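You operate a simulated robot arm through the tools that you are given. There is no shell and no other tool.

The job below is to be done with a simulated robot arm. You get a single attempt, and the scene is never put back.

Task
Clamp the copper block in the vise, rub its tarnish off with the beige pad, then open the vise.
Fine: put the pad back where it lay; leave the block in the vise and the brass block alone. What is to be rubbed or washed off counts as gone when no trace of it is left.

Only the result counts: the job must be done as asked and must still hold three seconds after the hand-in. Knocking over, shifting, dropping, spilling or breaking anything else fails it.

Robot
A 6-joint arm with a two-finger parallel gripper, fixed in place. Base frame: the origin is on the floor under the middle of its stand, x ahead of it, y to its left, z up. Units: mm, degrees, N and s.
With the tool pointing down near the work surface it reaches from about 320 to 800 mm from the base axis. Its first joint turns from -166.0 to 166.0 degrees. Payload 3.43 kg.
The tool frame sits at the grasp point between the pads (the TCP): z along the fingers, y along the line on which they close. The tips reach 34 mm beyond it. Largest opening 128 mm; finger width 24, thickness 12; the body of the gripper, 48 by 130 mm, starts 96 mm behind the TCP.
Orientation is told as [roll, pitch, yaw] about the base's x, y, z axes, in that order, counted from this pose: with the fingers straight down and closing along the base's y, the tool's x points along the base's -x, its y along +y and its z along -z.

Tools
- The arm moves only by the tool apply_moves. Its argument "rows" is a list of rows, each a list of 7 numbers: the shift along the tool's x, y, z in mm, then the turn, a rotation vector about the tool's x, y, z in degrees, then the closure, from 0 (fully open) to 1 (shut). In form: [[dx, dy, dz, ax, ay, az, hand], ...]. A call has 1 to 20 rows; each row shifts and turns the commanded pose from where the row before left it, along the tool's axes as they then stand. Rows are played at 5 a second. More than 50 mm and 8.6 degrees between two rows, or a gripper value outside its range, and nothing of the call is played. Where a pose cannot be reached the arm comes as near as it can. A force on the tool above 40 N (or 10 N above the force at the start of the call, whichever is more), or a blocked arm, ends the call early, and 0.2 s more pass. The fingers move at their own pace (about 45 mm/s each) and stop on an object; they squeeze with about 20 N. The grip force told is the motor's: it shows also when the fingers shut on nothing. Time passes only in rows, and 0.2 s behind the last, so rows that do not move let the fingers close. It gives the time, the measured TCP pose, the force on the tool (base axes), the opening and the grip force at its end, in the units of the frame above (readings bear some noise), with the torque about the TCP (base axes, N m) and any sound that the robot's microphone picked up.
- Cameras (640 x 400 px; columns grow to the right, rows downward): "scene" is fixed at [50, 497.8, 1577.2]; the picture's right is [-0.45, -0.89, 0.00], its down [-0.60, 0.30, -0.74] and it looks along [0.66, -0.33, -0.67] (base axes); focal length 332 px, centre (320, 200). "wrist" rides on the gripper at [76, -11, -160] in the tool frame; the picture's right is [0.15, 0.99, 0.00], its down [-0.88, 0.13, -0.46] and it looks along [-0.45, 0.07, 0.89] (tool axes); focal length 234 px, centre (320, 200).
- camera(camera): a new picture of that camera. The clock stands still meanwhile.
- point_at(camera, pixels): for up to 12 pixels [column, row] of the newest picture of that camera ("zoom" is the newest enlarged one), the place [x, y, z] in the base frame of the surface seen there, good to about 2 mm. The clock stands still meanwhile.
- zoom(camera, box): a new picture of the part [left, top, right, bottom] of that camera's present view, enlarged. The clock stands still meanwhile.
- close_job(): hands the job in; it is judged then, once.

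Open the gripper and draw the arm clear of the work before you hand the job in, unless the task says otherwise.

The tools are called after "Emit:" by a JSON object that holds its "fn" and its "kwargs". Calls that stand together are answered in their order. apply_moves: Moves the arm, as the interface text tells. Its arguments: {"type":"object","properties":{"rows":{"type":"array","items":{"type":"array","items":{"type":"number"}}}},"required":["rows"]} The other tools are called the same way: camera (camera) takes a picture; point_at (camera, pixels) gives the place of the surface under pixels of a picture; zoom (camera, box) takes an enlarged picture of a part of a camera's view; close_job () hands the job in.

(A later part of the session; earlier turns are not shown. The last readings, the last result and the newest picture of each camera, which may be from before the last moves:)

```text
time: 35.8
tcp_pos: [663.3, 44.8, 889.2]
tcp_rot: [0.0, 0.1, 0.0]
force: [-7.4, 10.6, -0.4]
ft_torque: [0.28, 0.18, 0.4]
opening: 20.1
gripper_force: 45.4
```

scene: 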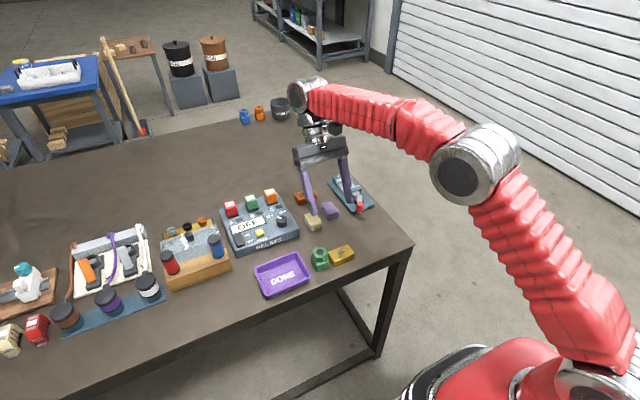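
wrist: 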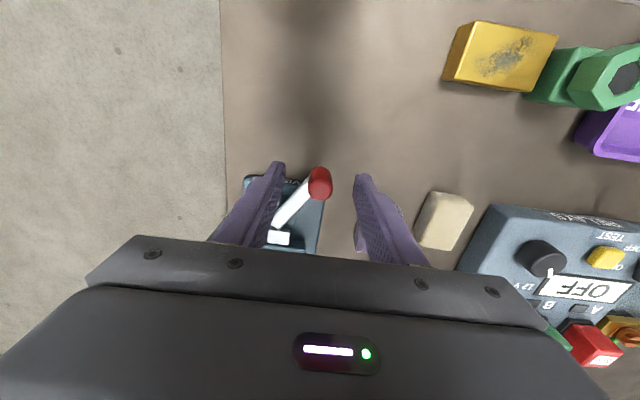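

There is about 10 N resistance. I look whether the lever and jaw moved.

Emit:
{"fn": "zoom", "kwargs": {"camera": "scene", "box": [310, 165, 390, 225]}}

Emit:
{"fn": "camera", "kwargs": {"camera": "wrist"}}

Emit:
{"fn": "zoom", "kwargs": {"camera": "wrist", "box": [230, 140, 400, 260]}}

```text
6.67 times, centred on (350, 195) of scene
```

zoom: 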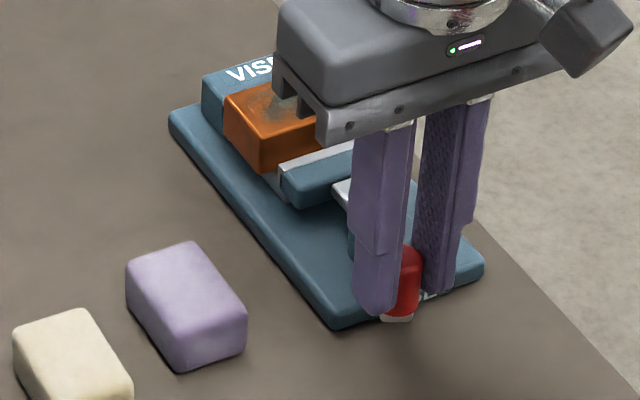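

```text
taken
```

wrist: 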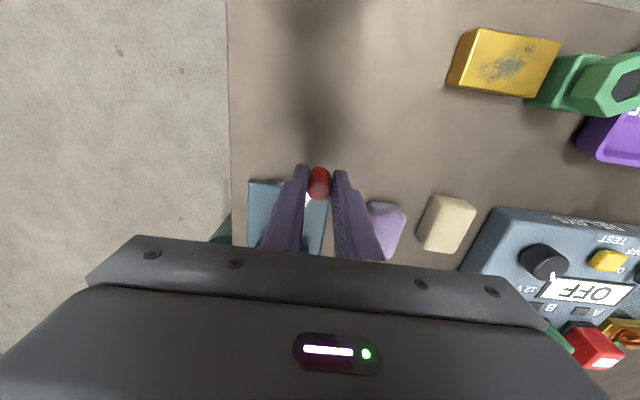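

```text
3.33 times, centred on (315, 200) of wrist
```

zoom: 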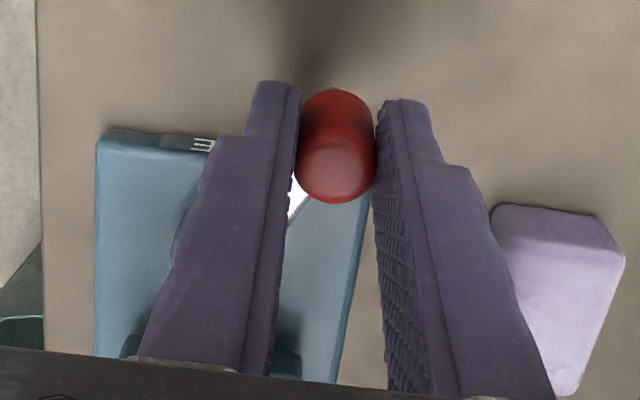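

The lever is following (knob moved right in the scene view) with only light resistance. I continue the swing toward −y, with a slight outward (−x) correction.

Emit:
{"fn": "apply_moves", "kwargs": {"rows": [[1.4, -1.95, 0, 0, 0, 0, 0.95], [1.4, -1.95, 0, 0, 0, 0, 0.95], [0.75, -2, 0, 0, 0, 0, 0.95], [0.75, -2, 0, 0, 0, 0, 0.95], [0, 0, 0, 0, 0, 0, 0.95]]}}

Emit:
{"fn": "zoom", "kwargs": {"camera": "scene", "box": [310, 165, 390, 225]}}

```text
time: 37.0
tcp_pos: [660.3, 36.3, 888.1]
tcp_rot: [0.0, 0.1, -0.1]
force: [-2.5, 5.3, -4.2]
ft_torque: [0.17, -0.1, 0.26]
opening: 19.9
gripper_force: 44.8
```

```text
6.67 times, centred on (350, 195) of scene
```

zoom: 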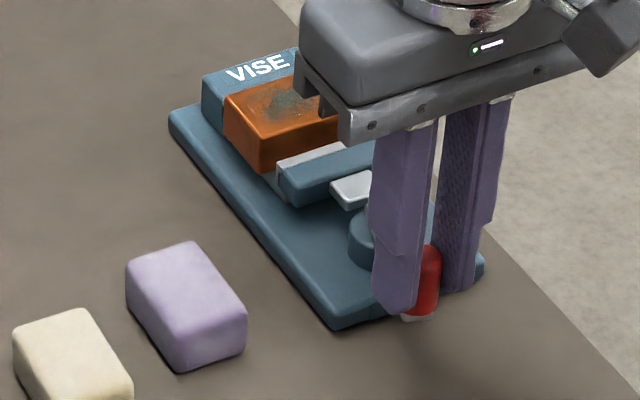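

The jaw strip has moved toward the block, so −y is the clamping direction. I continue along the arc from ~18° to ~2°.

Emit:
{"fn": "apply_moves", "kwargs": {"rows": [[0.65, -2.17, 0, 0, 0, 0, 0.95], [0.65, -2.18, 0, 0, 0, 0, 0.95], [0.45, -2.12, 0, 0, 0, 0, 0.95], [0.45, -2.13, 0, 0, 0, 0, 0.95], [0.3, -2.1, 0, 0, 0, 0, 0.95], [0.3, -2.1, 0, 0, 0, 0, 0.95], [0.15, -2.15, 0, 0, 0, 0, 0.95], [0.15, -2.15, 0, 0, 0, 0, 0.95], [0, 0, 0, 0, 0, 0, 0.95]]}}

Emit:
{"fn": "zoom", "kwargs": {"camera": "scene", "box": [310, 165, 390, 225]}}

```text
time: 39.0
tcp_pos: [656.2, 19.8, 888.3]
tcp_rot: [0.0, 0.0, 0.0]
force: [-4.3, 3.9, 4.6]
ft_torque: [0.16, 0.18, 0.19]
opening: 19.9
gripper_force: 44.7
```

```text
6.67 times, centred on (350, 195) of scene
```

zoom: 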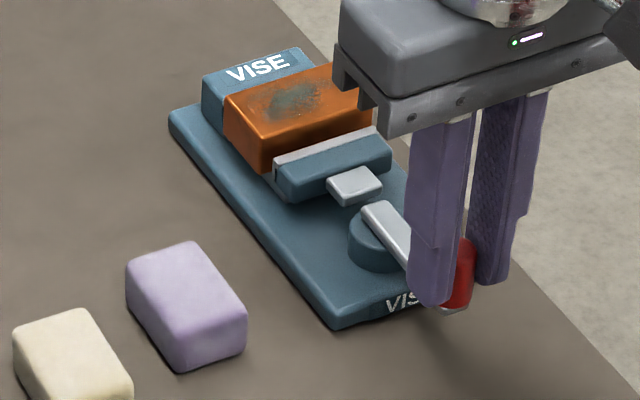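

The jaw keeps closing with low force. I continue from ~2° to ~−18°.

Emit:
{"fn": "apply_moves", "kwargs": {"rows": [[0, -2.2, 0, 0, 0, 0, 0.95], [0, -2.2, 0, 0, 0, 0, 0.95], [-0.15, -2.15, 0, 0, 0, 0, 0.95], [-0.15, -2.15, 0, 0, 0, 0, 0.95], [-0.3, -2.1, 0, 0, 0, 0, 0.95], [-0.3, -2.1, 0, 0, 0, 0, 0.95], [-0.45, -2.12, 0, 0, 0, 0, 0.95], [-0.45, -2.13, 0, 0, 0, 0, 0.95], [-0.6, -2.08, 0, 0, 0, 0, 0.95], [-0.6, -2.07, 0, 0, 0, 0, 0.95], [0, 0, 0, 0, 0, 0, 0.95]]}}

Emit:
{"fn": "zoom", "kwargs": {"camera": "scene", "box": [310, 165, 390, 225]}}

```text
time: 41.4
tcp_pos: [660.0, -1.9, 888.6]
tcp_rot: [0.0, -0.1, 0.0]
force: [-2.4, 3.5, -0.8]
ft_torque: [0.16, 0.12, 0.23]
opening: 19.6
gripper_force: 44.7
```

```text
6.67 times, centred on (350, 195) of scene
```

zoom: 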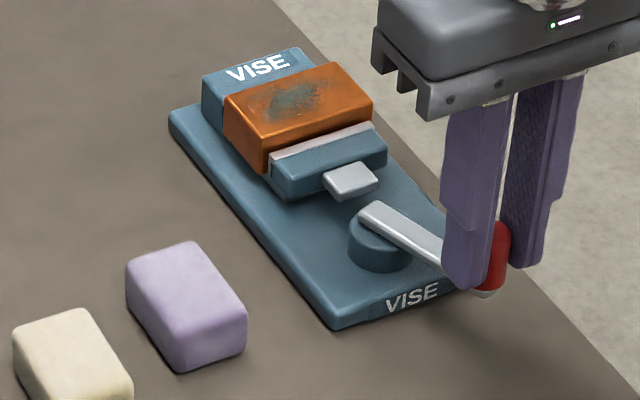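

Still light force, jaw approaching the block. I continue from −18° to about −34°.

Emit:
{"fn": "apply_moves", "kwargs": {"rows": [[-0.75, -2.03, 0, 0, 0, 0, 0.95], [-0.75, -2.02, 0, 0, 0, 0, 0.95], [-0.9, -1.98, 0, 0, 0, 0, 0.95], [-0.9, -1.97, 0, 0, 0, 0, 0.95], [-1.0, -1.9, 0, 0, 0, 0, 0.95], [-1.0, -1.9, 0, 0, 0, 0, 0.95], [-1.15, -1.85, 0, 0, 0, 0, 0.95], [-1.15, -1.85, 0, 0, 0, 0, 0.95], [0, 0, 0, 0, 0, 0, 0.95]]}}

Emit:
{"fn": "zoom", "kwargs": {"camera": "scene", "box": [310, 165, 390, 225]}}

```text
time: 43.4
tcp_pos: [666.2, -16.3, 889.0]
tcp_rot: [-0.1, 0.0, 0.0]
force: [-3.7, 11.3, -0.6]
ft_torque: [0.41, 0.47, 0.39]
opening: 19.7
gripper_force: 45.6
```

```text
6.67 times, centred on (350, 195) of scene
```

zoom: 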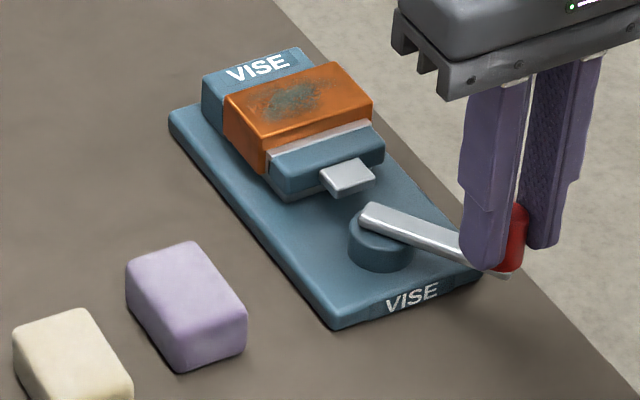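

Resistance rose to ~11 N in y. I zoom on the jaw/block contact and measure.

Emit:
{"fn": "zoom", "kwargs": {"camera": "scene", "box": [332, 168, 364, 192]}}

Emit:
{"fn": "point_at", "kwargs": {"camera": "zoom", "pixels": [[100, 180], [200, 150], [330, 100], [200, 175], [200, 200], [200, 225], [200, 240], [200, 255], [300, 205], [300, 220], [300, 235], [300, 250]]}}

```text
16.00 times, centred on (348, 180) of scene
```

zoom: 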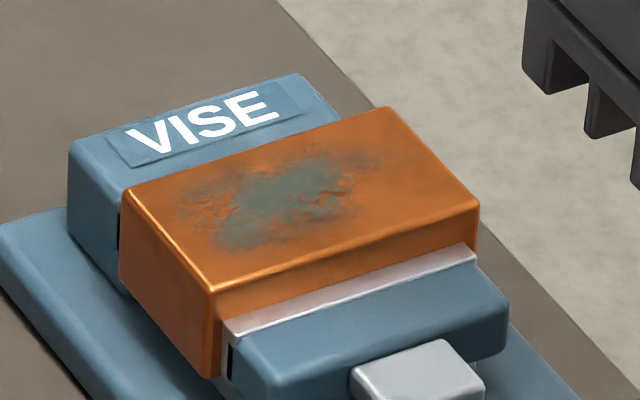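

```text
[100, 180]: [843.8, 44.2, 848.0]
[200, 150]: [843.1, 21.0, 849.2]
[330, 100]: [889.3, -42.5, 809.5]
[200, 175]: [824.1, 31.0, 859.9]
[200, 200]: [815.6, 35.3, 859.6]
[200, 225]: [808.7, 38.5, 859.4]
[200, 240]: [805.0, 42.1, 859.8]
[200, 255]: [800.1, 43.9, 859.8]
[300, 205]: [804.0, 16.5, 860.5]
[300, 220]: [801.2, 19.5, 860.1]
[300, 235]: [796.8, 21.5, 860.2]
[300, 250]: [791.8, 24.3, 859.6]
```

The moving jaw is now at the block's front face; a small gap may remain behind it. I continue the swing in small steps, watching the force.

Emit:
{"fn": "apply_moves", "kwargs": {"rows": [[-1.25, -1.73, 0, 0, 0, 0, 0.95], [-1.25, -1.72, 0, 0, 0, 0, 0.95], [0, 0, 0, 0, 0, 0, 0.95]]}}

Emit:
{"fn": "apply_moves", "kwargs": {"rows": [[-1.4, -1.68, 0, 0, 0, 0, 0.95], [-1.4, -1.67, 0, 0, 0, 0, 0.95], [0, 0, 0, 0, 0, 0, 0.95]]}}

Emit:
{"fn": "zoom", "kwargs": {"camera": "scene", "box": [310, 165, 390, 225]}}

```text
time: 44.2
tcp_pos: [666.8, -18.3, 890.0]
tcp_rot: [0.2, 0.3, 0.1]
force: [-8.3, 6.7, 1.4]
ft_torque: [0.28, 0.21, 0.05]
opening: 20.1
gripper_force: 45.0
stopped in row 3: the force on the tool passed its limit at 41 N (the readings are from after the stop); the commanded pose is now the measured one
```

```text
time: 44.8
tcp_pos: [668.1, -17.8, 889.6]
tcp_rot: [0.4, 0.8, 0.2]
force: [-8.8, 7.1, 4.9]
ft_torque: [-0.25, 0.31, 0.11]
opening: 20.0
gripper_force: 44.7
stopped in row 3: the force on the tool passed its limit at 43 N (the readings are from after the stop); the commanded pose is now the measured one
```

```text
6.67 times, centred on (350, 195) of scene
```

zoom: 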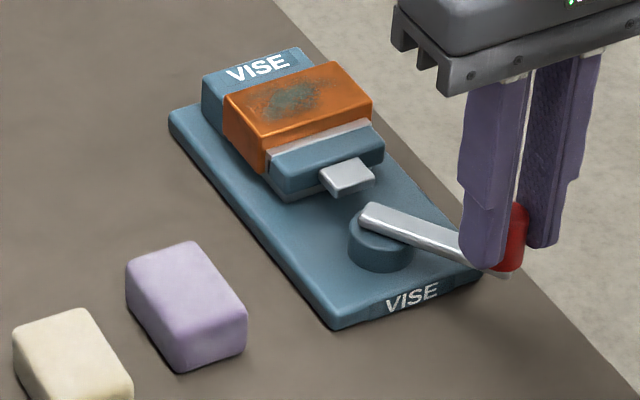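

The lever stops firmly at about −34° (>40 N). I release the knob gently by a few mm and check that the lever stays.

Emit:
{"fn": "apply_moves", "kwargs": {"rows": [[0, 0, 0, 0, 0, 0, 0.8], [0, 0, 0, 0, 0, 0, 0.75], [0, 0, 0, 0, 0, 0, 0.75]]}}

Emit:
{"fn": "zoom", "kwargs": {"camera": "scene", "box": [310, 165, 390, 225]}}

Emit:
{"fn": "camera", "kwargs": {"camera": "wrist"}}

```text
time: 45.6
tcp_pos: [668.7, -18.1, 888.7]
tcp_rot: [0.4, 0.7, 0.2]
force: [-0.4, -0.7, 0.8]
ft_torque: [-0.01, -0.01, 0.03]
opening: 32.2
gripper_force: 0.1
```

```text
6.67 times, centred on (350, 195) of scene
```

zoom: 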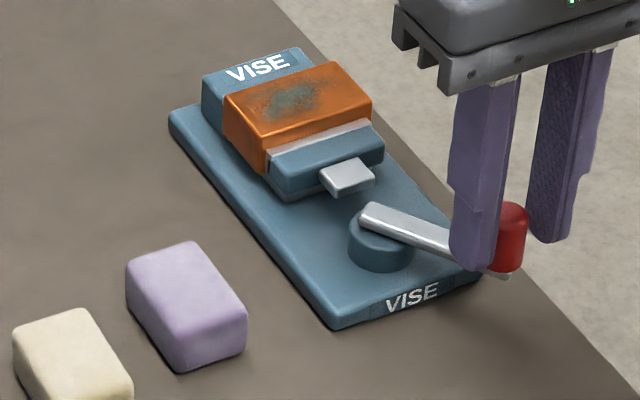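

```text
taken
```

wrist: 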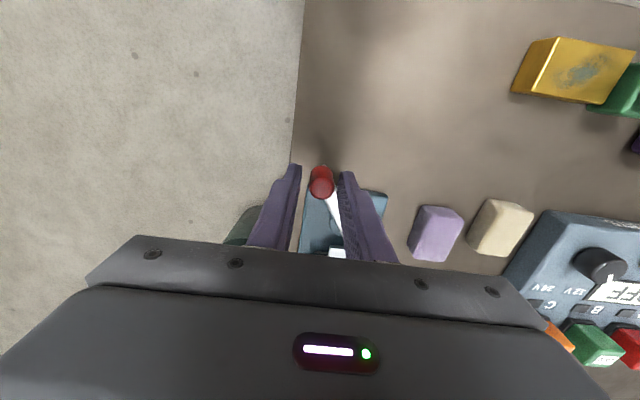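

The lever stays put after release. I level the tool, rise, and move to a high view over the vise to verify the clamping.

Emit:
{"fn": "apply_moves", "kwargs": {"rows": [[0, 0, -10, 0.4, -0.7, 0.2, 0.75], [0, 0, -20, 0, 0, 0, 0.7], [0, 0, -30, 0, 0, 0, 0.7], [-20, 10, -35, 0, 0, 0, 0.7], [-20, 10, -35, 0, 0, 0, 0.7], [-20, 10, -35, 0, 0, 0, 0.7], [0, 0, 0, 0, 0, 0, 0.7]]}}

Emit:
{"fn": "camera", "kwargs": {"camera": "wrist"}}

Emit:
{"fn": "zoom", "kwargs": {"camera": "wrist", "box": [230, 100, 410, 240]}}

Emit:
{"fn": "zoom", "kwargs": {"camera": "scene", "box": [330, 165, 370, 195]}}

```text
time: 47.2
tcp_pos: [729.1, 12.0, 1053.5]
tcp_rot: [0.1, 0.0, -0.1]
force: [-0.8, 0.7, -0.9]
ft_torque: [0.0, -0.01, -0.01]
opening: 38.3
gripper_force: 0.0
```

```text
taken
```

wrist: 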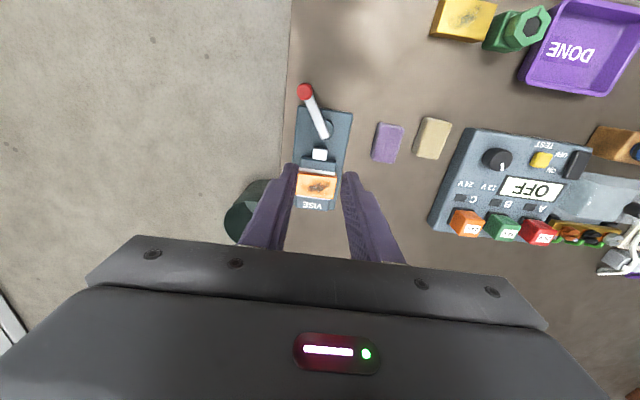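

```text
2.86 times, centred on (320, 170) of wrist
```

zoom: 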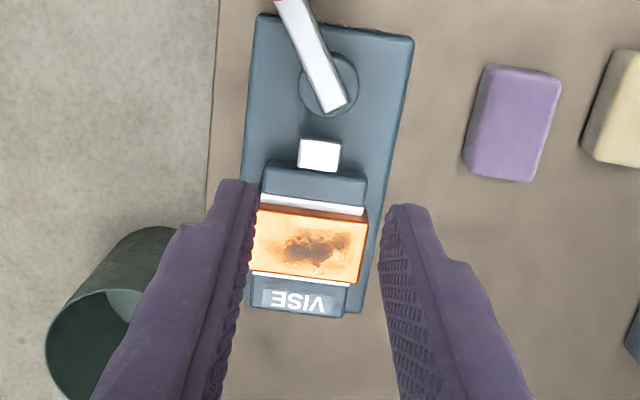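

```text
13.33 times, centred on (350, 180) of scene
```

zoom: 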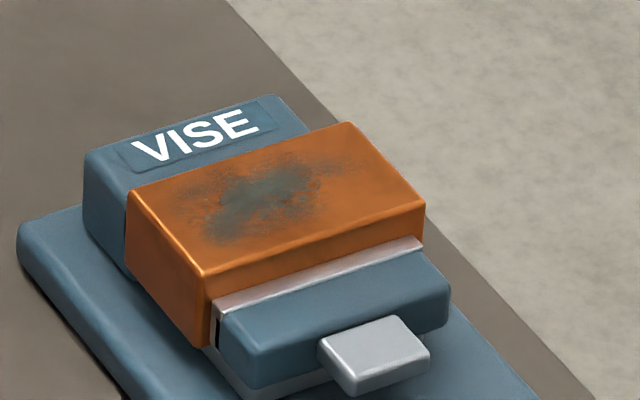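

The block is touching both jaws in the scene zoom, so it's clamped. Next I go to the beige pad (centre ≈(711,192.5)), tilting the tool to −18° on the way, staying high.

Emit:
{"fn": "apply_moves", "kwargs": {"rows": [[10, 36, 8, 0, -6, 0, 0.566], [10, 36, 8, 0, -6, 0, 0.566], [10, 36, 8, 0, -6, 0, 0.566], [10, 36, 8, 0, 0, 0, 0.566], [10, 36, 8, 0, 0, 0, 0.566], [0, 0, 0, 0, 0, 0, 0.566]]}}

Emit:
{"fn": "camera", "kwargs": {"camera": "wrist"}}

```text
time: 48.6
tcp_pos: [686.5, 191.6, 1005.3]
tcp_rot: [0.0, -18.1, -0.2]
force: [0.6, 0.1, -0.4]
ft_torque: [-0.03, -0.01, 0.01]
opening: 55.5
gripper_force: 0.0
```

```text
taken
```

wrist: 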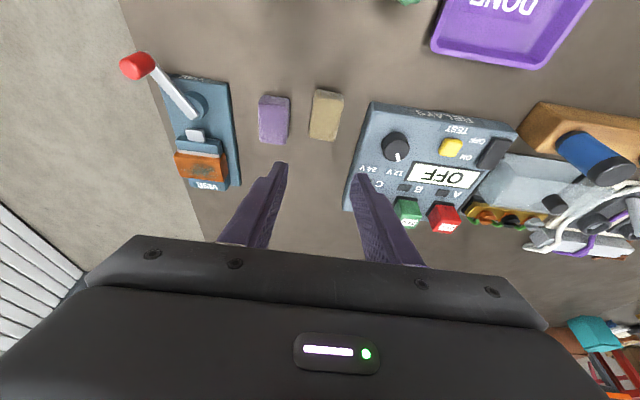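

The beige pad is at (326,115). I zoom and measure its edges and those of the purple pad.

Emit:
{"fn": "zoom", "kwargs": {"camera": "wrist", "box": [240, 75, 368, 155]}}

Emit:
{"fn": "point_at", "kwargs": {"camera": "zoom", "pixels": [[365, 90], [440, 75], [510, 95], [512, 180], [490, 260], [480, 310], [420, 315], [350, 295], [352, 200], [430, 200], [235, 200], [245, 130]]}}

```text
5.00 times, centred on (304, 115) of wrist
```

zoom: 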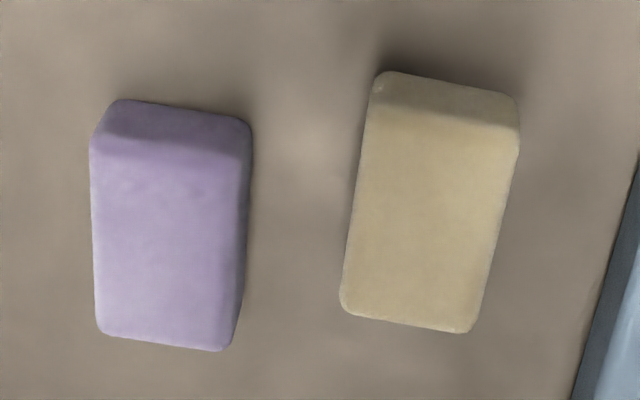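

```text
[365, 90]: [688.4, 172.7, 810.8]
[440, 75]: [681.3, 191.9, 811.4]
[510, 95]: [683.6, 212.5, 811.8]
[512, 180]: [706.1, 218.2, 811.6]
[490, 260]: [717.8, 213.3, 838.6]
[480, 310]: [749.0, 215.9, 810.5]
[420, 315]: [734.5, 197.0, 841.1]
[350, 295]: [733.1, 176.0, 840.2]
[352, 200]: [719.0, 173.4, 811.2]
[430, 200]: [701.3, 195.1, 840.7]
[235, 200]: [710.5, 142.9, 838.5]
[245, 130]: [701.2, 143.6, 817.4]
```

I sample the pad's top edges more finely.

Emit:
{"fn": "point_at", "kwargs": {"camera": "zoom", "pixels": [[372, 130], [363, 200], [352, 270], [513, 150], [503, 210], [488, 275], [360, 308], [400, 318], [455, 327], [380, 105], [440, 112], [505, 125]]}}

```text
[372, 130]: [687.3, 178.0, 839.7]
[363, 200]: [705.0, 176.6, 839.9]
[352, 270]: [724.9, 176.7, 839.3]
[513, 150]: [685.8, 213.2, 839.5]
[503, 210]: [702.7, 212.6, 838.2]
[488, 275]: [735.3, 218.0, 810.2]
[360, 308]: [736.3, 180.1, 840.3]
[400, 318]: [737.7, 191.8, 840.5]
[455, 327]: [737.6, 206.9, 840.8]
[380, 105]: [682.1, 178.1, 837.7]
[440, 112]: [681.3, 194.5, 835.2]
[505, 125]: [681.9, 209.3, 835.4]
```

Pad: x 681–739, y ≈175.5–213, centre ≈(710,194), top 840. I come down astride it to TCP (702,193.7,855) with 55 mm opening, which keeps ~9 mm from both pads.

Emit:
{"fn": "apply_moves", "kwargs": {"rows": [[5.9, 0.7, 34.9, 0, 0, 0, 0.566], [5.9, 0.7, 34.9, 0, 0, 0, 0.566], [5.9, 0.7, 34.9, 0, 0, 0, 0.566], [0, 0, 0, 0, 0, 0, 0.566]]}}

Emit:
{"fn": "camera", "kwargs": {"camera": "wrist"}}

```text
time: 49.6
tcp_pos: [703.0, 193.1, 900.4]
tcp_rot: [0.0, -18.1, 0.0]
force: [0.4, -0.2, 0.3]
ft_torque: [0.01, 0.02, 0.02]
opening: 55.6
gripper_force: 0.1
```

```text
taken
```

wrist: 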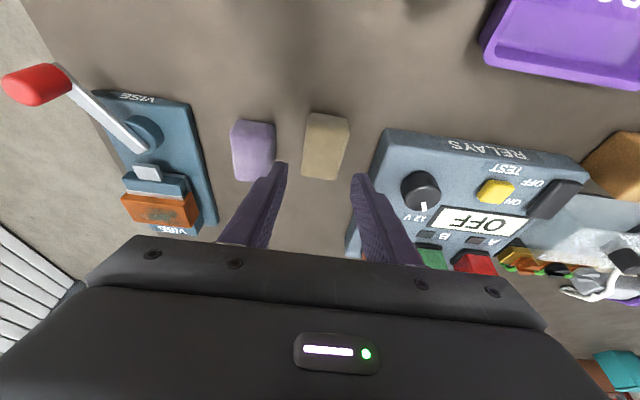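

The pad is centred between the fingertips; I descend the last 45 mm.

Emit:
{"fn": "apply_moves", "kwargs": {"rows": [[4.63, 0, 14.27, 0, 0, 0, 0.566], [4.63, 0, 14.27, 0, 0, 0, 0.566], [4.63, 0, 14.27, 0, 0, 0, 0.566], [0, 0, 0, 0, 0, 0, 0.566]]}}

Emit:
{"fn": "camera", "kwargs": {"camera": "wrist"}}

Emit:
{"fn": "zoom", "kwargs": {"camera": "wrist", "box": [220, 110, 420, 235]}}

```text
time: 50.6
tcp_pos: [703.6, 193.6, 855.9]
tcp_rot: [0.1, -18.1, 0.0]
force: [0.2, -0.4, -0.5]
ft_torque: [0.01, 0.01, 0.01]
opening: 55.5
gripper_force: 0.0
```

```text
taken
```

wrist: 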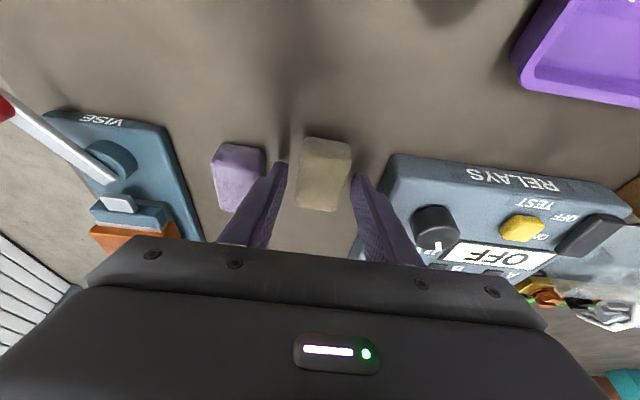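

```text
3.20 times, centred on (320, 172) of wrist
```

zoom: 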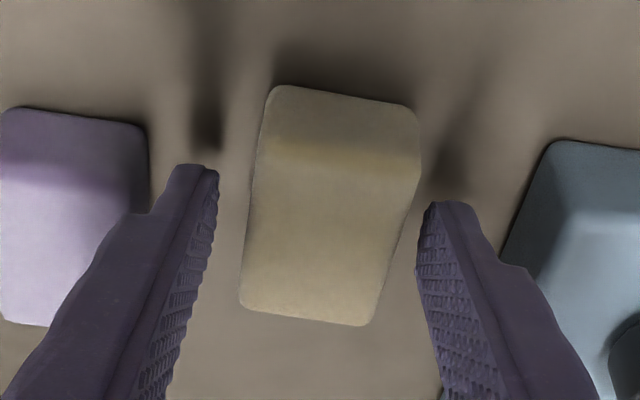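

The pad is well placed. I close on it.

Emit:
{"fn": "apply_moves", "kwargs": {"rows": [[0, 0, 0, 0, 0, 0, 0.65], [0, 0, 0, 0, 0, 0, 0.75], [0, 0, 0, 0, 0, 0, 0.85], [0, 0, 0, 0, 0, 0, 0.85], [0, 0, 0, 0, 0, 0, 0.85]]}}

```text
time: 51.8
tcp_pos: [703.2, 194.1, 856.3]
tcp_rot: [0.0, -18.0, 0.0]
force: [1.1, 0.3, -0.2]
ft_torque: [0.03, 0.0, 0.0]
opening: 38.9
gripper_force: 20.3
```

Pad gripped at 38.9 mm (grasp pose (703.3,193.8,856.1)). I lift it straight up by 70 mm.

Emit:
{"fn": "apply_moves", "kwargs": {"rows": [[-1.55, 0, -4.75, 0, 0, 0, 0.85], [-3.1, 0, -9.5, 0, 0, 0, 0.85], [-5.6, 0, -17.1, 0, 0, 0, 0.85], [-5.6, 0, -17.1, 0, 0, 0, 0.85], [-5.8, 0, -18.1, 0, 0, 0, 0.85], [0, 0, 0, 0, 0, 0, 0.85]]}}

Emit:
{"fn": "camera", "kwargs": {"camera": "wrist"}}

Emit:
{"fn": "zoom", "kwargs": {"camera": "scene", "box": [290, 165, 390, 230]}}

```text
time: 53.2
tcp_pos: [702.8, 193.1, 924.2]
tcp_rot: [0.0, -18.1, -0.1]
force: [-0.4, -0.8, -0.6]
ft_torque: [-0.02, -0.01, -0.01]
opening: 39.1
gripper_force: 19.7
```

```text
taken
```

wrist: 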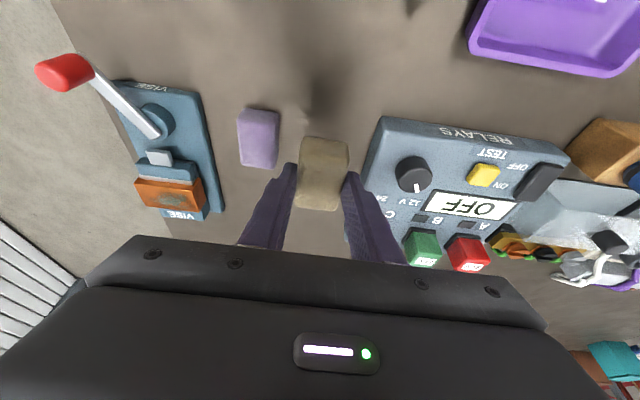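

```text
6.15 times, centred on (340, 198) of scene
```

zoom: 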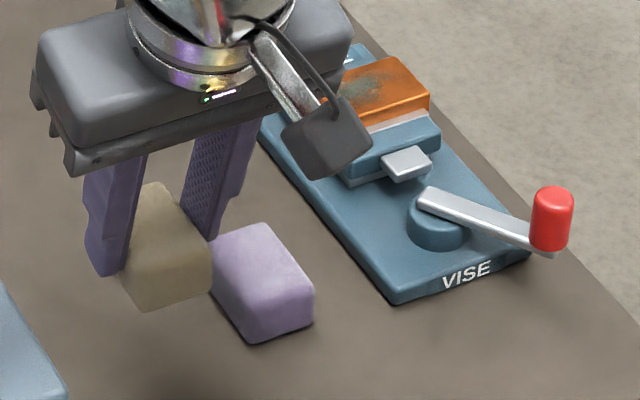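

The pad is held, with its lower part free below the fingertips (bottom ≈ TCP z −46). I carry it over the clamped block to about (802,17,950) and check the view.

Emit:
{"fn": "apply_moves", "kwargs": {"rows": [[-10.2, -17.6, 0.6, 0, 0, 0, 0.85], [-20.4, -35.2, 1.2, 0, 0, 0, 0.85], [-20.4, -35.2, 1.2, 0, 0, 0, 0.85], [-20.4, -35.2, 1.2, 0, 0, 0, 0.85], [-20.4, -35.2, 1.2, 0, 0, 0, 0.85], [-10.2, -17.6, 0.6, 0, 0, 0, 0.85], [0, 0, 0, 0, 0, 0, 0.85]]}}

Emit:
{"fn": "camera", "kwargs": {"camera": "wrist"}}

Emit:
{"fn": "zoom", "kwargs": {"camera": "scene", "box": [310, 160, 390, 220]}}

```text
time: 54.8
tcp_pos: [802.0, 17.6, 952.0]
tcp_rot: [0.0, -18.0, -0.1]
force: [0.0, -0.4, -1.0]
ft_torque: [0.01, 0.01, 0.0]
opening: 38.9
gripper_force: 20.4
```

```text
taken
```

wrist: 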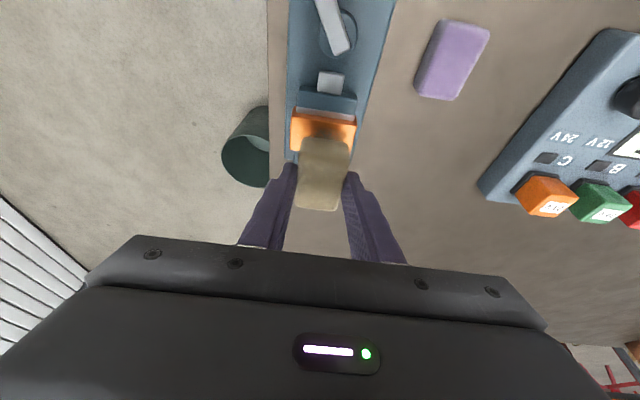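

```text
6.67 times, centred on (350, 190) of scene
```

zoom: 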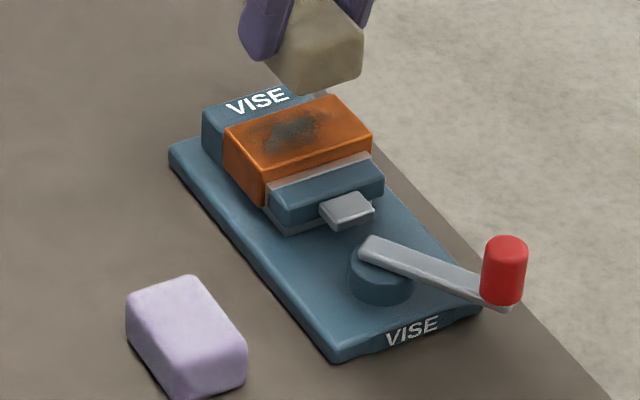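

The stain is fully visible in the scene zoom, at about (255–335,112–150). I measure its extent and the block's top corners.

Emit:
{"fn": "point_at", "kwargs": {"camera": "zoom", "pixels": [[226, 130], [338, 97], [370, 132], [268, 168], [245, 132], [335, 118], [290, 110], [280, 148], [300, 130], [325, 112], [340, 130], [255, 145]]}}

Emit:
{"fn": "zoom", "kwargs": {"camera": "scene", "box": [332, 168, 364, 192]}}

```text
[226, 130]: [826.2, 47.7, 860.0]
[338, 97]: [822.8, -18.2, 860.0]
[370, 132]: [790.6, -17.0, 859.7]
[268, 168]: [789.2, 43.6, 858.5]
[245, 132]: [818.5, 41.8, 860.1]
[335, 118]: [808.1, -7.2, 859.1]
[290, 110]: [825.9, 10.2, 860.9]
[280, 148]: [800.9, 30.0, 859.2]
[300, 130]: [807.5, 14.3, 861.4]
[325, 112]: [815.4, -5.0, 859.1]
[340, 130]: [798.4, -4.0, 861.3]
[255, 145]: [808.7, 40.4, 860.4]
```

```text
16.00 times, centred on (348, 180) of scene
```

zoom: 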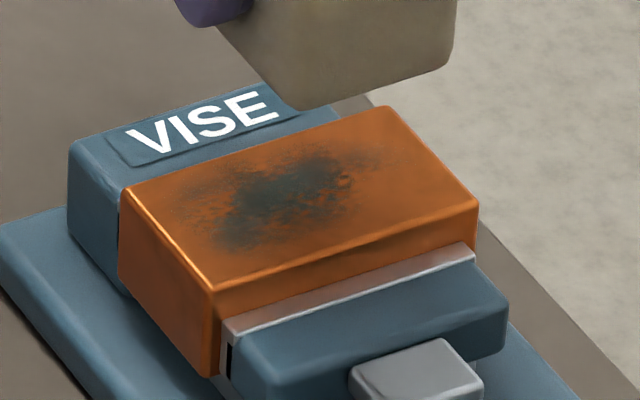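

Block top spans x 789.5–827, y −18..49 at z≈860; the pad is centred on it. I lower to 3 mm above, then creep until contact.

Emit:
{"fn": "apply_moves", "kwargs": {"rows": [[4.43, 0, 13.63, 0, 0, 0, 0.85], [4.43, 0, 13.63, 0, 0, 0, 0.85], [4.43, 0, 13.63, 0, 0, 0, 0.85], [0, 0, 0, 0, 0, 0, 0.85]]}}

Emit:
{"fn": "apply_moves", "kwargs": {"rows": [[0.31, 0, 0.95, 0, 0, 0, 0.85], [0.31, 0, 0.95, 0, 0, 0, 0.85], [0, 0, 0, 0, 0, 0, 0.85]]}}

```text
time: 55.8
tcp_pos: [801.6, 18.1, 908.1]
tcp_rot: [-0.1, -18.0, 0.0]
force: [0.5, 0.5, -1.3]
ft_torque: [0.01, -0.01, 0.01]
opening: 38.9
gripper_force: 20.0
```

```text
time: 56.6
tcp_pos: [801.2, 17.9, 906.6]
tcp_rot: [0.0, -18.0, -0.2]
force: [0.5, 0.5, -0.8]
ft_torque: [0.01, -0.03, -0.02]
opening: 39.1
gripper_force: 20.4
```

No contact yet at z≈906.6; I creep down further in half-millimetre steps.

Emit:
{"fn": "apply_moves", "kwargs": {"rows": [[0.16, 0, 0.48, 0, 0, 0, 0.85], [0.16, 0, 0.48, 0, 0, 0, 0.85], [0, 0, 0, 0, 0, 0, 0.85]]}}

Emit:
{"fn": "apply_moves", "kwargs": {"rows": [[0.16, 0, 0.48, 0, 0, 0, 0.85], [0.16, 0, 0.48, 0, 0, 0, 0.85], [0, 0, 0, 0, 0, 0, 0.85]]}}

```text
time: 57.4
tcp_pos: [803.2, 18.2, 905.6]
tcp_rot: [-0.1, -18.1, -0.1]
force: [0.3, -0.1, 1.4]
ft_torque: [-0.02, 0.04, 0.0]
opening: 39.1
gripper_force: 19.6
```

```text
time: 58.2
tcp_pos: [801.5, 17.3, 905.1]
tcp_rot: [0.0, -18.2, -0.2]
force: [-0.3, -2.2, 10.2]
ft_torque: [-0.05, 0.03, -0.02]
opening: 39.4
gripper_force: 19.8
```

Contact with ~10 N. I rub with strokes along y of about ±17 mm.

Emit:
{"fn": "apply_moves", "kwargs": {"rows": [[0, -5, 0, 0, 0, 0, 0.85], [0, -6, 0, 0, 0, 0, 0.85], [0, -6, 0, 0, 0, 0, 0.85], [0, 6, 0, 0, 0, 0, 0.85], [0, 6, 0, 0, 0, 0, 0.85], [0, 6, 0, 0, 0, 0, 0.85], [0, 6, 0, 0, 0, 0, 0.85], [0, 6, 0, 0, 0, 0, 0.85], [0, 4, 0, 0, 0, 0, 0.85], [0, -6, 0, 0, 0, 0, 0.85], [0, -6, 0, 0, 0, 0, 0.85], [0, -5, 0, 0, 0, 0, 0.85], [0, 0, 0, 0, 0, 0, 0.85]]}}

Emit:
{"fn": "camera", "kwargs": {"camera": "wrist"}}

Emit:
{"fn": "zoom", "kwargs": {"camera": "scene", "box": [310, 160, 390, 220]}}

```text
time: 61.0
tcp_pos: [801.8, 18.1, 905.1]
tcp_rot: [0.0, -18.1, 0.0]
force: [0.2, 7.7, 16.5]
ft_torque: [0.3, -0.14, 0.03]
opening: 39.2
gripper_force: 20.2
```

```text
taken
```

wrist: 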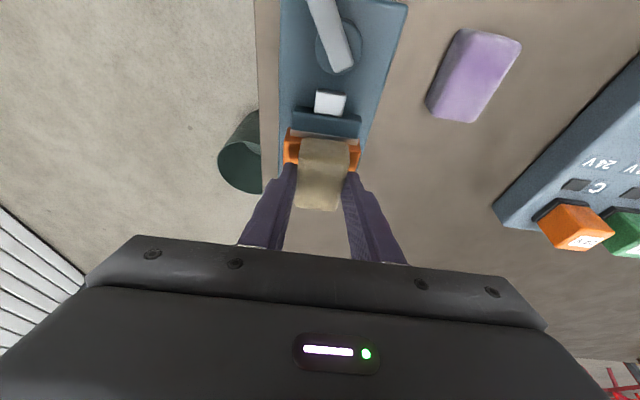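

```text
6.67 times, centred on (350, 190) of scene
```

zoom: 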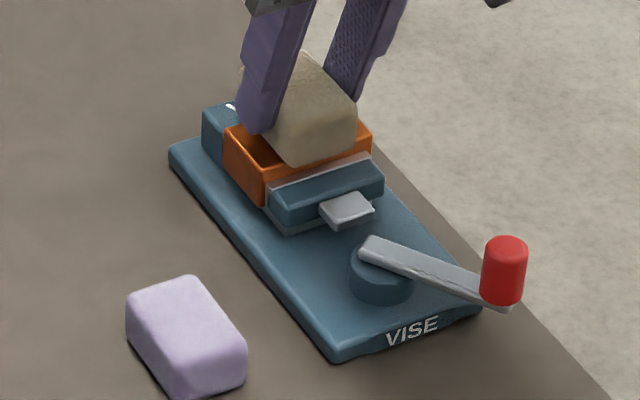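

The vertical force is 16.5 N, a bit much. I lift 35 mm to see how much tarnish came off.

Emit:
{"fn": "apply_moves", "kwargs": {"rows": [[-3.1, 0, -9.5, 0, 0, 0, 0.85], [-4.6, 0, -14.3, 0, 0, 0, 0.85], [-4.6, 0, -14.3, 0, 0, 0, 0.85], [-3.1, 0, -9.5, 0, 0, 0, 0.85], [0, 0, 0, 0, 0, 0, 0.85]]}}

Emit:
{"fn": "zoom", "kwargs": {"camera": "scene", "box": [332, 168, 364, 192]}}

Emit:
{"fn": "camera", "kwargs": {"camera": "wrist"}}

```text
time: 62.2
tcp_pos: [800.9, 18.6, 954.1]
tcp_rot: [0.0, -18.0, -0.1]
force: [0.1, 0.1, -0.4]
ft_torque: [-0.02, -0.02, -0.01]
opening: 39.1
gripper_force: 19.6
```

```text
16.00 times, centred on (348, 180) of scene
```

zoom: 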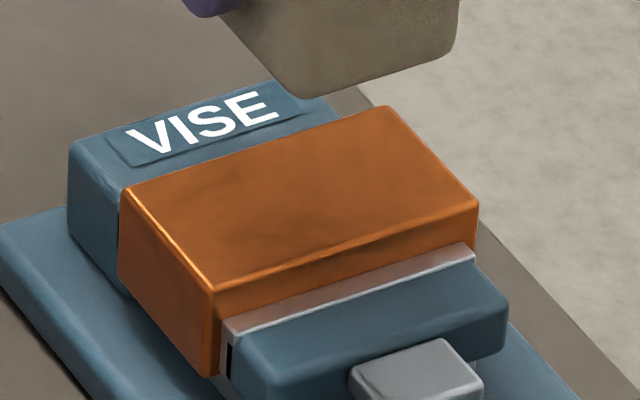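

```text
taken
```

wrist: 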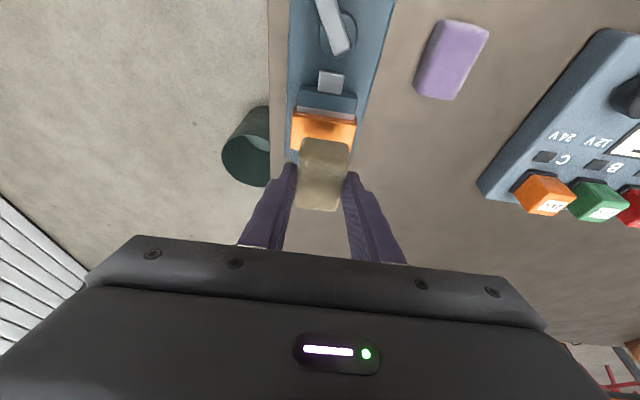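

The tarnish is almost gone, with maybe a faint shade left. I go back down and rub more, with slightly lighter pressure and wider coverage.

Emit:
{"fn": "apply_moves", "kwargs": {"rows": [[4.64, 0, 14.27, 0, 0, 0, 0.85], [4.64, 0, 14.27, 0, 0, 0, 0.85], [4.64, 0, 14.27, 0, 0, 0, 0.85], [0.62, 0, 1.9, 0, 0, 0, 0.85], [0.31, 0, 0.95, 0, 0, 0, 0.85], [0, 0, 0, 0, 0, 0, 0.85]]}}

Emit:
{"fn": "apply_moves", "kwargs": {"rows": [[0.16, 0, 0.48, 0, 0, 0, 0.85], [0, 0, 0, 0, 0, 0, 0.85]]}}

```text
time: 63.6
tcp_pos: [800.9, 18.0, 907.3]
tcp_rot: [0.0, -18.0, -0.1]
force: [-1.3, 0.6, 0.2]
ft_torque: [0.01, 0.0, 0.01]
opening: 39.0
gripper_force: 20.2
```

```text
time: 64.2
tcp_pos: [801.5, 18.4, 905.8]
tcp_rot: [0.0, -17.9, -0.1]
force: [-0.2, 0.5, -1.2]
ft_torque: [-0.01, -0.02, 0.02]
opening: 39.2
gripper_force: 19.7
```

Still no contact; half a millimetre more per step.

Emit:
{"fn": "apply_moves", "kwargs": {"rows": [[0.16, 0, 0.48, 0, 0, 0, 0.85], [0, 0, 0, 0, 0, 0, 0.85]]}}

Emit:
{"fn": "apply_moves", "kwargs": {"rows": [[0.16, 0, 0.48, 0, 0, 0, 0.85], [0, 0, 0, 0, 0, 0, 0.85]]}}

```text
time: 64.8
tcp_pos: [802.3, 19.2, 905.7]
tcp_rot: [0.0, -18.0, -0.2]
force: [0.8, 0.2, -0.6]
ft_torque: [-0.05, 0.02, -0.01]
opening: 38.9
gripper_force: 19.9
```

```text
time: 65.4
tcp_pos: [802.3, 17.3, 905.1]
tcp_rot: [0.0, -18.0, -0.1]
force: [-0.1, -0.3, 2.0]
ft_torque: [0.05, -0.01, 0.0]
opening: 39.1
gripper_force: 20.1
```

Light contact (2 N). I add half a millimetre and rub with several strokes in y at three x offsets.

Emit:
{"fn": "apply_moves", "kwargs": {"rows": [[0.13, 0, 0.4, 0, 0, 0, 0.85], [0, -6, 0, 0, 0, 0, 0.85], [0, -6, 0, 0, 0, 0, 0.85], [0, -5, 0, 0, 0, 0, 0.85], [0, 6, 0, 0, 0, 0, 0.85], [0, 6, 0, 0, 0, 0, 0.85], [0, 6, 0, 0, 0, 0, 0.85], [0, 6, 0, 0, 0, 0, 0.85], [0, 6, 0, 0, 0, 0, 0.85], [0, 5, 0, 0, 0, 0, 0.85], [0, -6, 0, 0, 0, 0, 0.85], [0, -6, 0, 0, 0, 0, 0.85], [0, -6, 0, 0, 0, 0, 0.85], [0, 0, 0, 0, 0, 0, 0.85]]}}

Emit:
{"fn": "apply_moves", "kwargs": {"rows": [[3.8, 0, -1.24, 0, 0, 0, 0.85], [0, -6, 0, 0, 0, 0, 0.85], [0, -6, 0, 0, 0, 0, 0.85], [0, -5, 0, 0, 0, 0, 0.85], [0, 6, 0, 0, 0, 0, 0.85], [0, 6, 0, 0, 0, 0, 0.85], [0, 6, 0, 0, 0, 0, 0.85], [0, 6, 0, 0, 0, 0, 0.85], [0, 6, 0, 0, 0, 0, 0.85], [0, 5, 0, 0, 0, 0, 0.85], [0, -6, 0, 0, 0, 0, 0.85], [0, -6, 0, 0, 0, 0, 0.85], [0, -6, 0, 0, 0, 0, 0.85], [0, 0, 0, 0, 0, 0, 0.85]]}}

```text
time: 68.4
tcp_pos: [801.1, 17.7, 904.9]
tcp_rot: [0.0, -18.1, -0.1]
force: [0.5, 3.6, 10.6]
ft_torque: [0.18, -0.13, 0.03]
opening: 38.9
gripper_force: 20.2
```

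```text
time: 71.4
tcp_pos: [796.6, 17.4, 904.9]
tcp_rot: [0.1, -18.0, -0.1]
force: [0.1, 2.8, 6.3]
ft_torque: [0.13, -0.11, 0.03]
opening: 39.0
gripper_force: 19.6
```

Force stays 6–10 N. I do another pass with the pad shifted toward +x.

Emit:
{"fn": "apply_moves", "kwargs": {"rows": [[-4.28, 0, 1.39, 0, 0, 0, 0.85], [-4.28, 0, 1.39, 0, 0, 0, 0.85], [0, -6, 0, 0, 0, 0, 0.85], [0, -6, 0, 0, 0, 0, 0.85], [0, -5, 0, 0, 0, 0, 0.85], [0, 6, 0, 0, 0, 0, 0.85], [0, 6, 0, 0, 0, 0, 0.85], [0, 6, 0, 0, 0, 0, 0.85], [0, 6, 0, 0, 0, 0, 0.85], [0, 6, 0, 0, 0, 0, 0.85], [0, 5, 0, 0, 0, 0, 0.85], [0, -6, 0, 0, 0, 0, 0.85], [0, -6, 0, 0, 0, 0, 0.85], [0, -6, 0, 0, 0, 0, 0.85], [0, 0, 0, 0, 0, 0, 0.85]]}}

Emit:
{"fn": "apply_moves", "kwargs": {"rows": [[-3.1, 0, -9.5, 0, 0, 0, 0.85], [-4.6, 0, -14.3, 0, 0, 0, 0.85], [-4.6, 0, -14.3, 0, 0, 0, 0.85], [-4.6, 0, -14.3, 0, 0, 0, 0.85], [25, 25, -5, 0, 0, 0, 0.85], [25, 30, -5, 0, 0, 0, 0.85], [25, 30, 0, 0, 0, 0, 0.85], [0, 0, 0, 0, 0, 0, 0.85]]}}

Emit:
{"fn": "zoom", "kwargs": {"camera": "scene", "box": [332, 168, 364, 192]}}

Emit:
{"fn": "camera", "kwargs": {"camera": "wrist"}}

```text
time: 74.6
tcp_pos: [806.6, 17.3, 904.4]
tcp_rot: [0.0, -18.0, -0.1]
force: [-0.5, 1.7, 6.1]
ft_torque: [0.07, -0.07, 0.03]
opening: 38.9
gripper_force: 19.9
```

```text
time: 76.4
tcp_pos: [732.9, 103.3, 945.4]
tcp_rot: [0.1, -18.1, -0.1]
force: [-0.3, 0.3, -0.6]
ft_torque: [-0.03, 0.0, 0.01]
opening: 39.1
gripper_force: 19.7
```

```text
16.00 times, centred on (348, 180) of scene
```

zoom: 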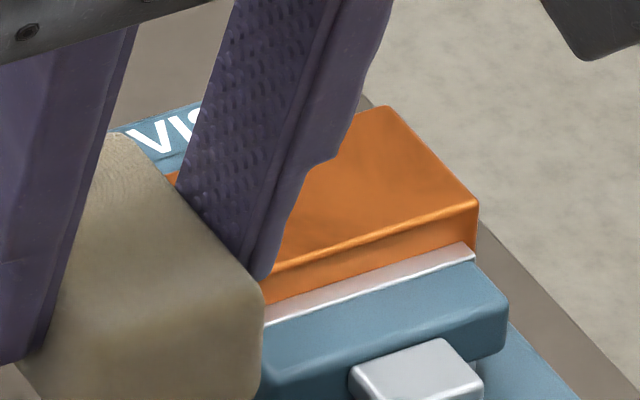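

```text
taken
```

wrist: 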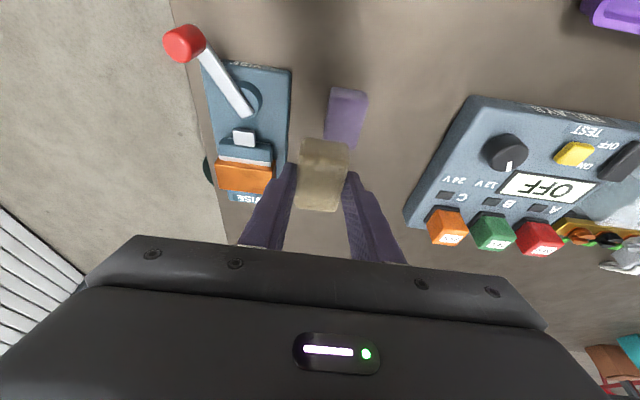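

The block looks clean at (243,178) in the wrist view; I move the pad further toward its place and inspect the block fully.

Emit:
{"fn": "zoom", "kwargs": {"camera": "wrist", "box": [200, 140, 290, 210]}}

Emit:
{"fn": "apply_moves", "kwargs": {"rows": [[10, 30, 0, 0, 0, 0, 0.85], [10, 30, 0, 0, 0, 0, 0.85], [8, 30, 0, 0, 0, 0, 0.85], [0, 0, 0, 0, 0, 0, 0.85]]}}

Emit:
{"fn": "zoom", "kwargs": {"camera": "scene", "box": [332, 168, 364, 192]}}

Emit:
{"fn": "camera", "kwargs": {"camera": "wrist"}}

```text
5.71 times, centred on (245, 175) of wrist
```

zoom: 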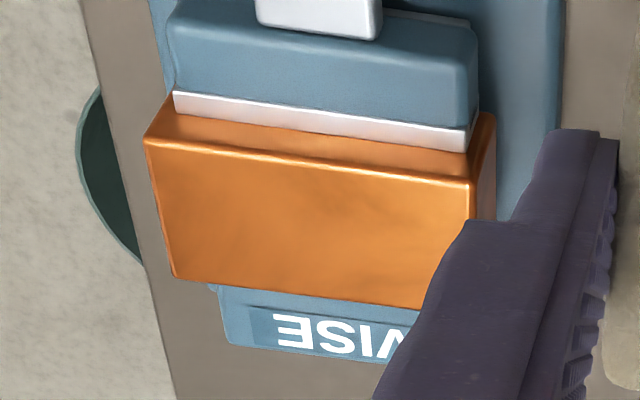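

```text
time: 77.4
tcp_pos: [705.3, 193.7, 937.2]
tcp_rot: [0.2, -18.0, -0.1]
force: [-0.8, 0.4, -0.1]
ft_torque: [0.01, 0.0, -0.01]
opening: 39.2
gripper_force: 20.3
```

```text
16.00 times, centred on (348, 180) of scene
```

zoom: 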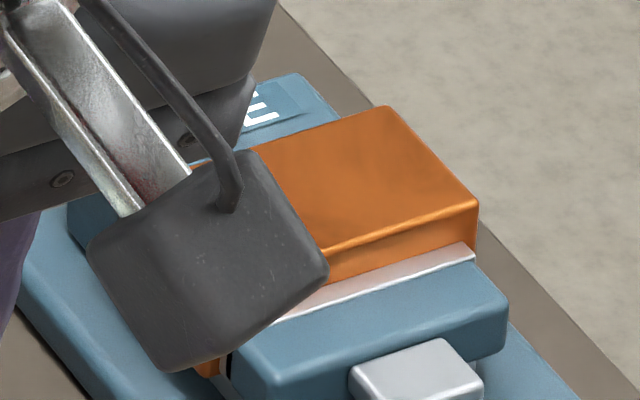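

```text
taken
```

wrist: 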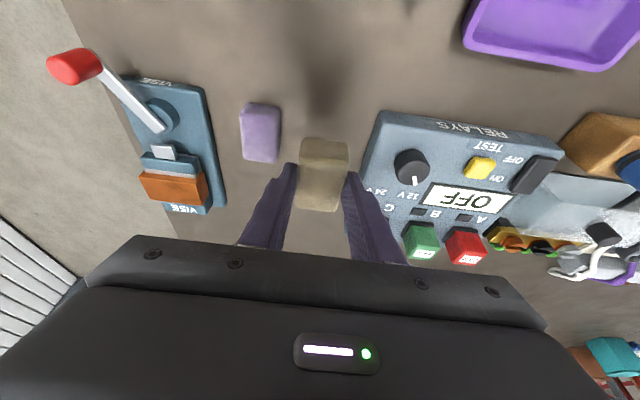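

I zoom the wrist view on the block's top again to be sure no trace is left before putting the pad down.

Emit:
{"fn": "zoom", "kwargs": {"camera": "wrist", "box": [130, 160, 218, 215]}}

```text
7.27 times, centred on (174, 188) of wrist
```

zoom: 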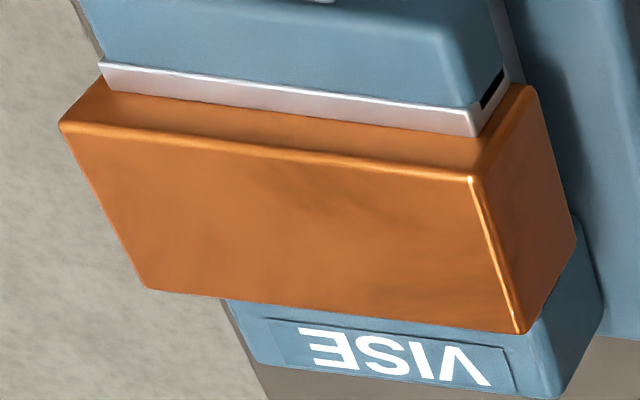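

A very faint shade might remain near (340,200) in this zoom, or it is the metal's texture. To be safe I go back and rub a few more cycles, then compare.

Emit:
{"fn": "apply_moves", "kwargs": {"rows": [[-9.6, -17.6, 1.7, 0, 0, 0, 0.85], [-19.3, -35.2, 3.5, 0, 0, 0, 0.85], [-19.3, -35.2, 3.5, 0, 0, 0, 0.85], [-19.3, -35.2, 3.5, 0, 0, 0, 0.85], [-19.3, -35.2, 3.5, 0, 0, 0, 0.85], [-9.6, -17.6, 1.7, 0, 0, 0, 0.85], [0, 0, 0, 0, 0, 0, 0.85]]}}

```text
time: 79.0
tcp_pos: [802.8, 16.8, 948.9]
tcp_rot: [0.0, -17.9, 0.0]
force: [1.0, -0.1, -0.2]
ft_torque: [-0.01, -0.02, 0.01]
opening: 39.1
gripper_force: 19.8
```

Over the block again; I descend to just above contact, then creep.

Emit:
{"fn": "apply_moves", "kwargs": {"rows": [[4.17, 0, 12.84, 0, 0, 0, 0.85], [4.17, 0, 12.84, 0, 0, 0, 0.85], [4.17, 0, 12.84, 0, 0, 0, 0.85], [0.62, 0, 1.9, 0, 0, 0, 0.85], [0.31, 0, 0.95, 0, 0, 0, 0.85], [0, 0, 0, 0, 0, 0, 0.85]]}}

Emit:
{"fn": "apply_moves", "kwargs": {"rows": [[0.16, 0, 0.48, 0, 0, 0, 0.85], [0, 0, 0, 0, 0, 0, 0.85]]}}

Emit:
{"fn": "apply_moves", "kwargs": {"rows": [[0.16, 0, 0.48, 0, 0, 0, 0.85], [0, 0, 0, 0, 0, 0, 0.85]]}}

```text
time: 80.4
tcp_pos: [802.3, 16.5, 906.5]
tcp_rot: [0.0, -18.0, -0.2]
force: [-0.3, 0.0, 0.3]
ft_torque: [0.0, 0.0, 0.0]
opening: 39.0
gripper_force: 20.4
```

```text
time: 81.0
tcp_pos: [803.7, 17.1, 907.1]
tcp_rot: [0.0, -18.0, -0.1]
force: [-0.4, 0.0, 0.5]
ft_torque: [0.01, 0.01, 0.0]
opening: 39.0
gripper_force: 19.8
```

```text
time: 81.6
tcp_pos: [803.0, 16.9, 904.9]
tcp_rot: [0.0, -18.0, -0.1]
force: [0.1, -0.7, 0.4]
ft_torque: [-0.01, -0.05, -0.03]
opening: 39.0
gripper_force: 19.8
```

Not yet in contact; I creep down two more half-millimetre steps.

Emit:
{"fn": "apply_moves", "kwargs": {"rows": [[0.16, 0, 0.48, 0, 0, 0, 0.85], [0, 0, 0, 0, 0, 0, 0.85]]}}

Emit:
{"fn": "apply_moves", "kwargs": {"rows": [[0.16, 0, 0.48, 0, 0, 0, 0.85], [0, 0, 0, 0, 0, 0, 0.85]]}}

```text
time: 82.2
tcp_pos: [803.6, 16.0, 904.4]
tcp_rot: [0.0, -18.0, -0.1]
force: [-0.4, 0.1, -0.3]
ft_torque: [0.0, -0.02, 0.01]
opening: 39.0
gripper_force: 19.9
```

```text
time: 82.8
tcp_pos: [803.0, 15.7, 904.7]
tcp_rot: [0.0, -18.0, -0.1]
force: [-0.4, -0.5, -0.1]
ft_torque: [-0.01, -0.03, 0.01]
opening: 39.0
gripper_force: 20.4
```

Still no force; another two steps.

Emit:
{"fn": "apply_moves", "kwargs": {"rows": [[0.16, 0, 0.48, 0, 0, 0, 0.85], [0, 0, 0, 0, 0, 0, 0.85]]}}

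Emit:
{"fn": "apply_moves", "kwargs": {"rows": [[0.16, 0, 0.48, 0, 0, 0, 0.85], [0, 0, 0, 0, 0, 0, 0.85]]}}

```text
time: 83.4
tcp_pos: [802.1, 15.7, 905.2]
tcp_rot: [0.0, -18.0, -0.1]
force: [-0.6, 0.6, 2.8]
ft_torque: [0.01, 0.01, -0.03]
opening: 39.2
gripper_force: 19.8
```

```text
time: 84.0
tcp_pos: [803.4, 16.5, 905.0]
tcp_rot: [-0.1, -18.1, -0.1]
force: [-0.8, 0.6, 8.1]
ft_torque: [0.01, -0.04, 0.0]
opening: 38.9
gripper_force: 20.0
```

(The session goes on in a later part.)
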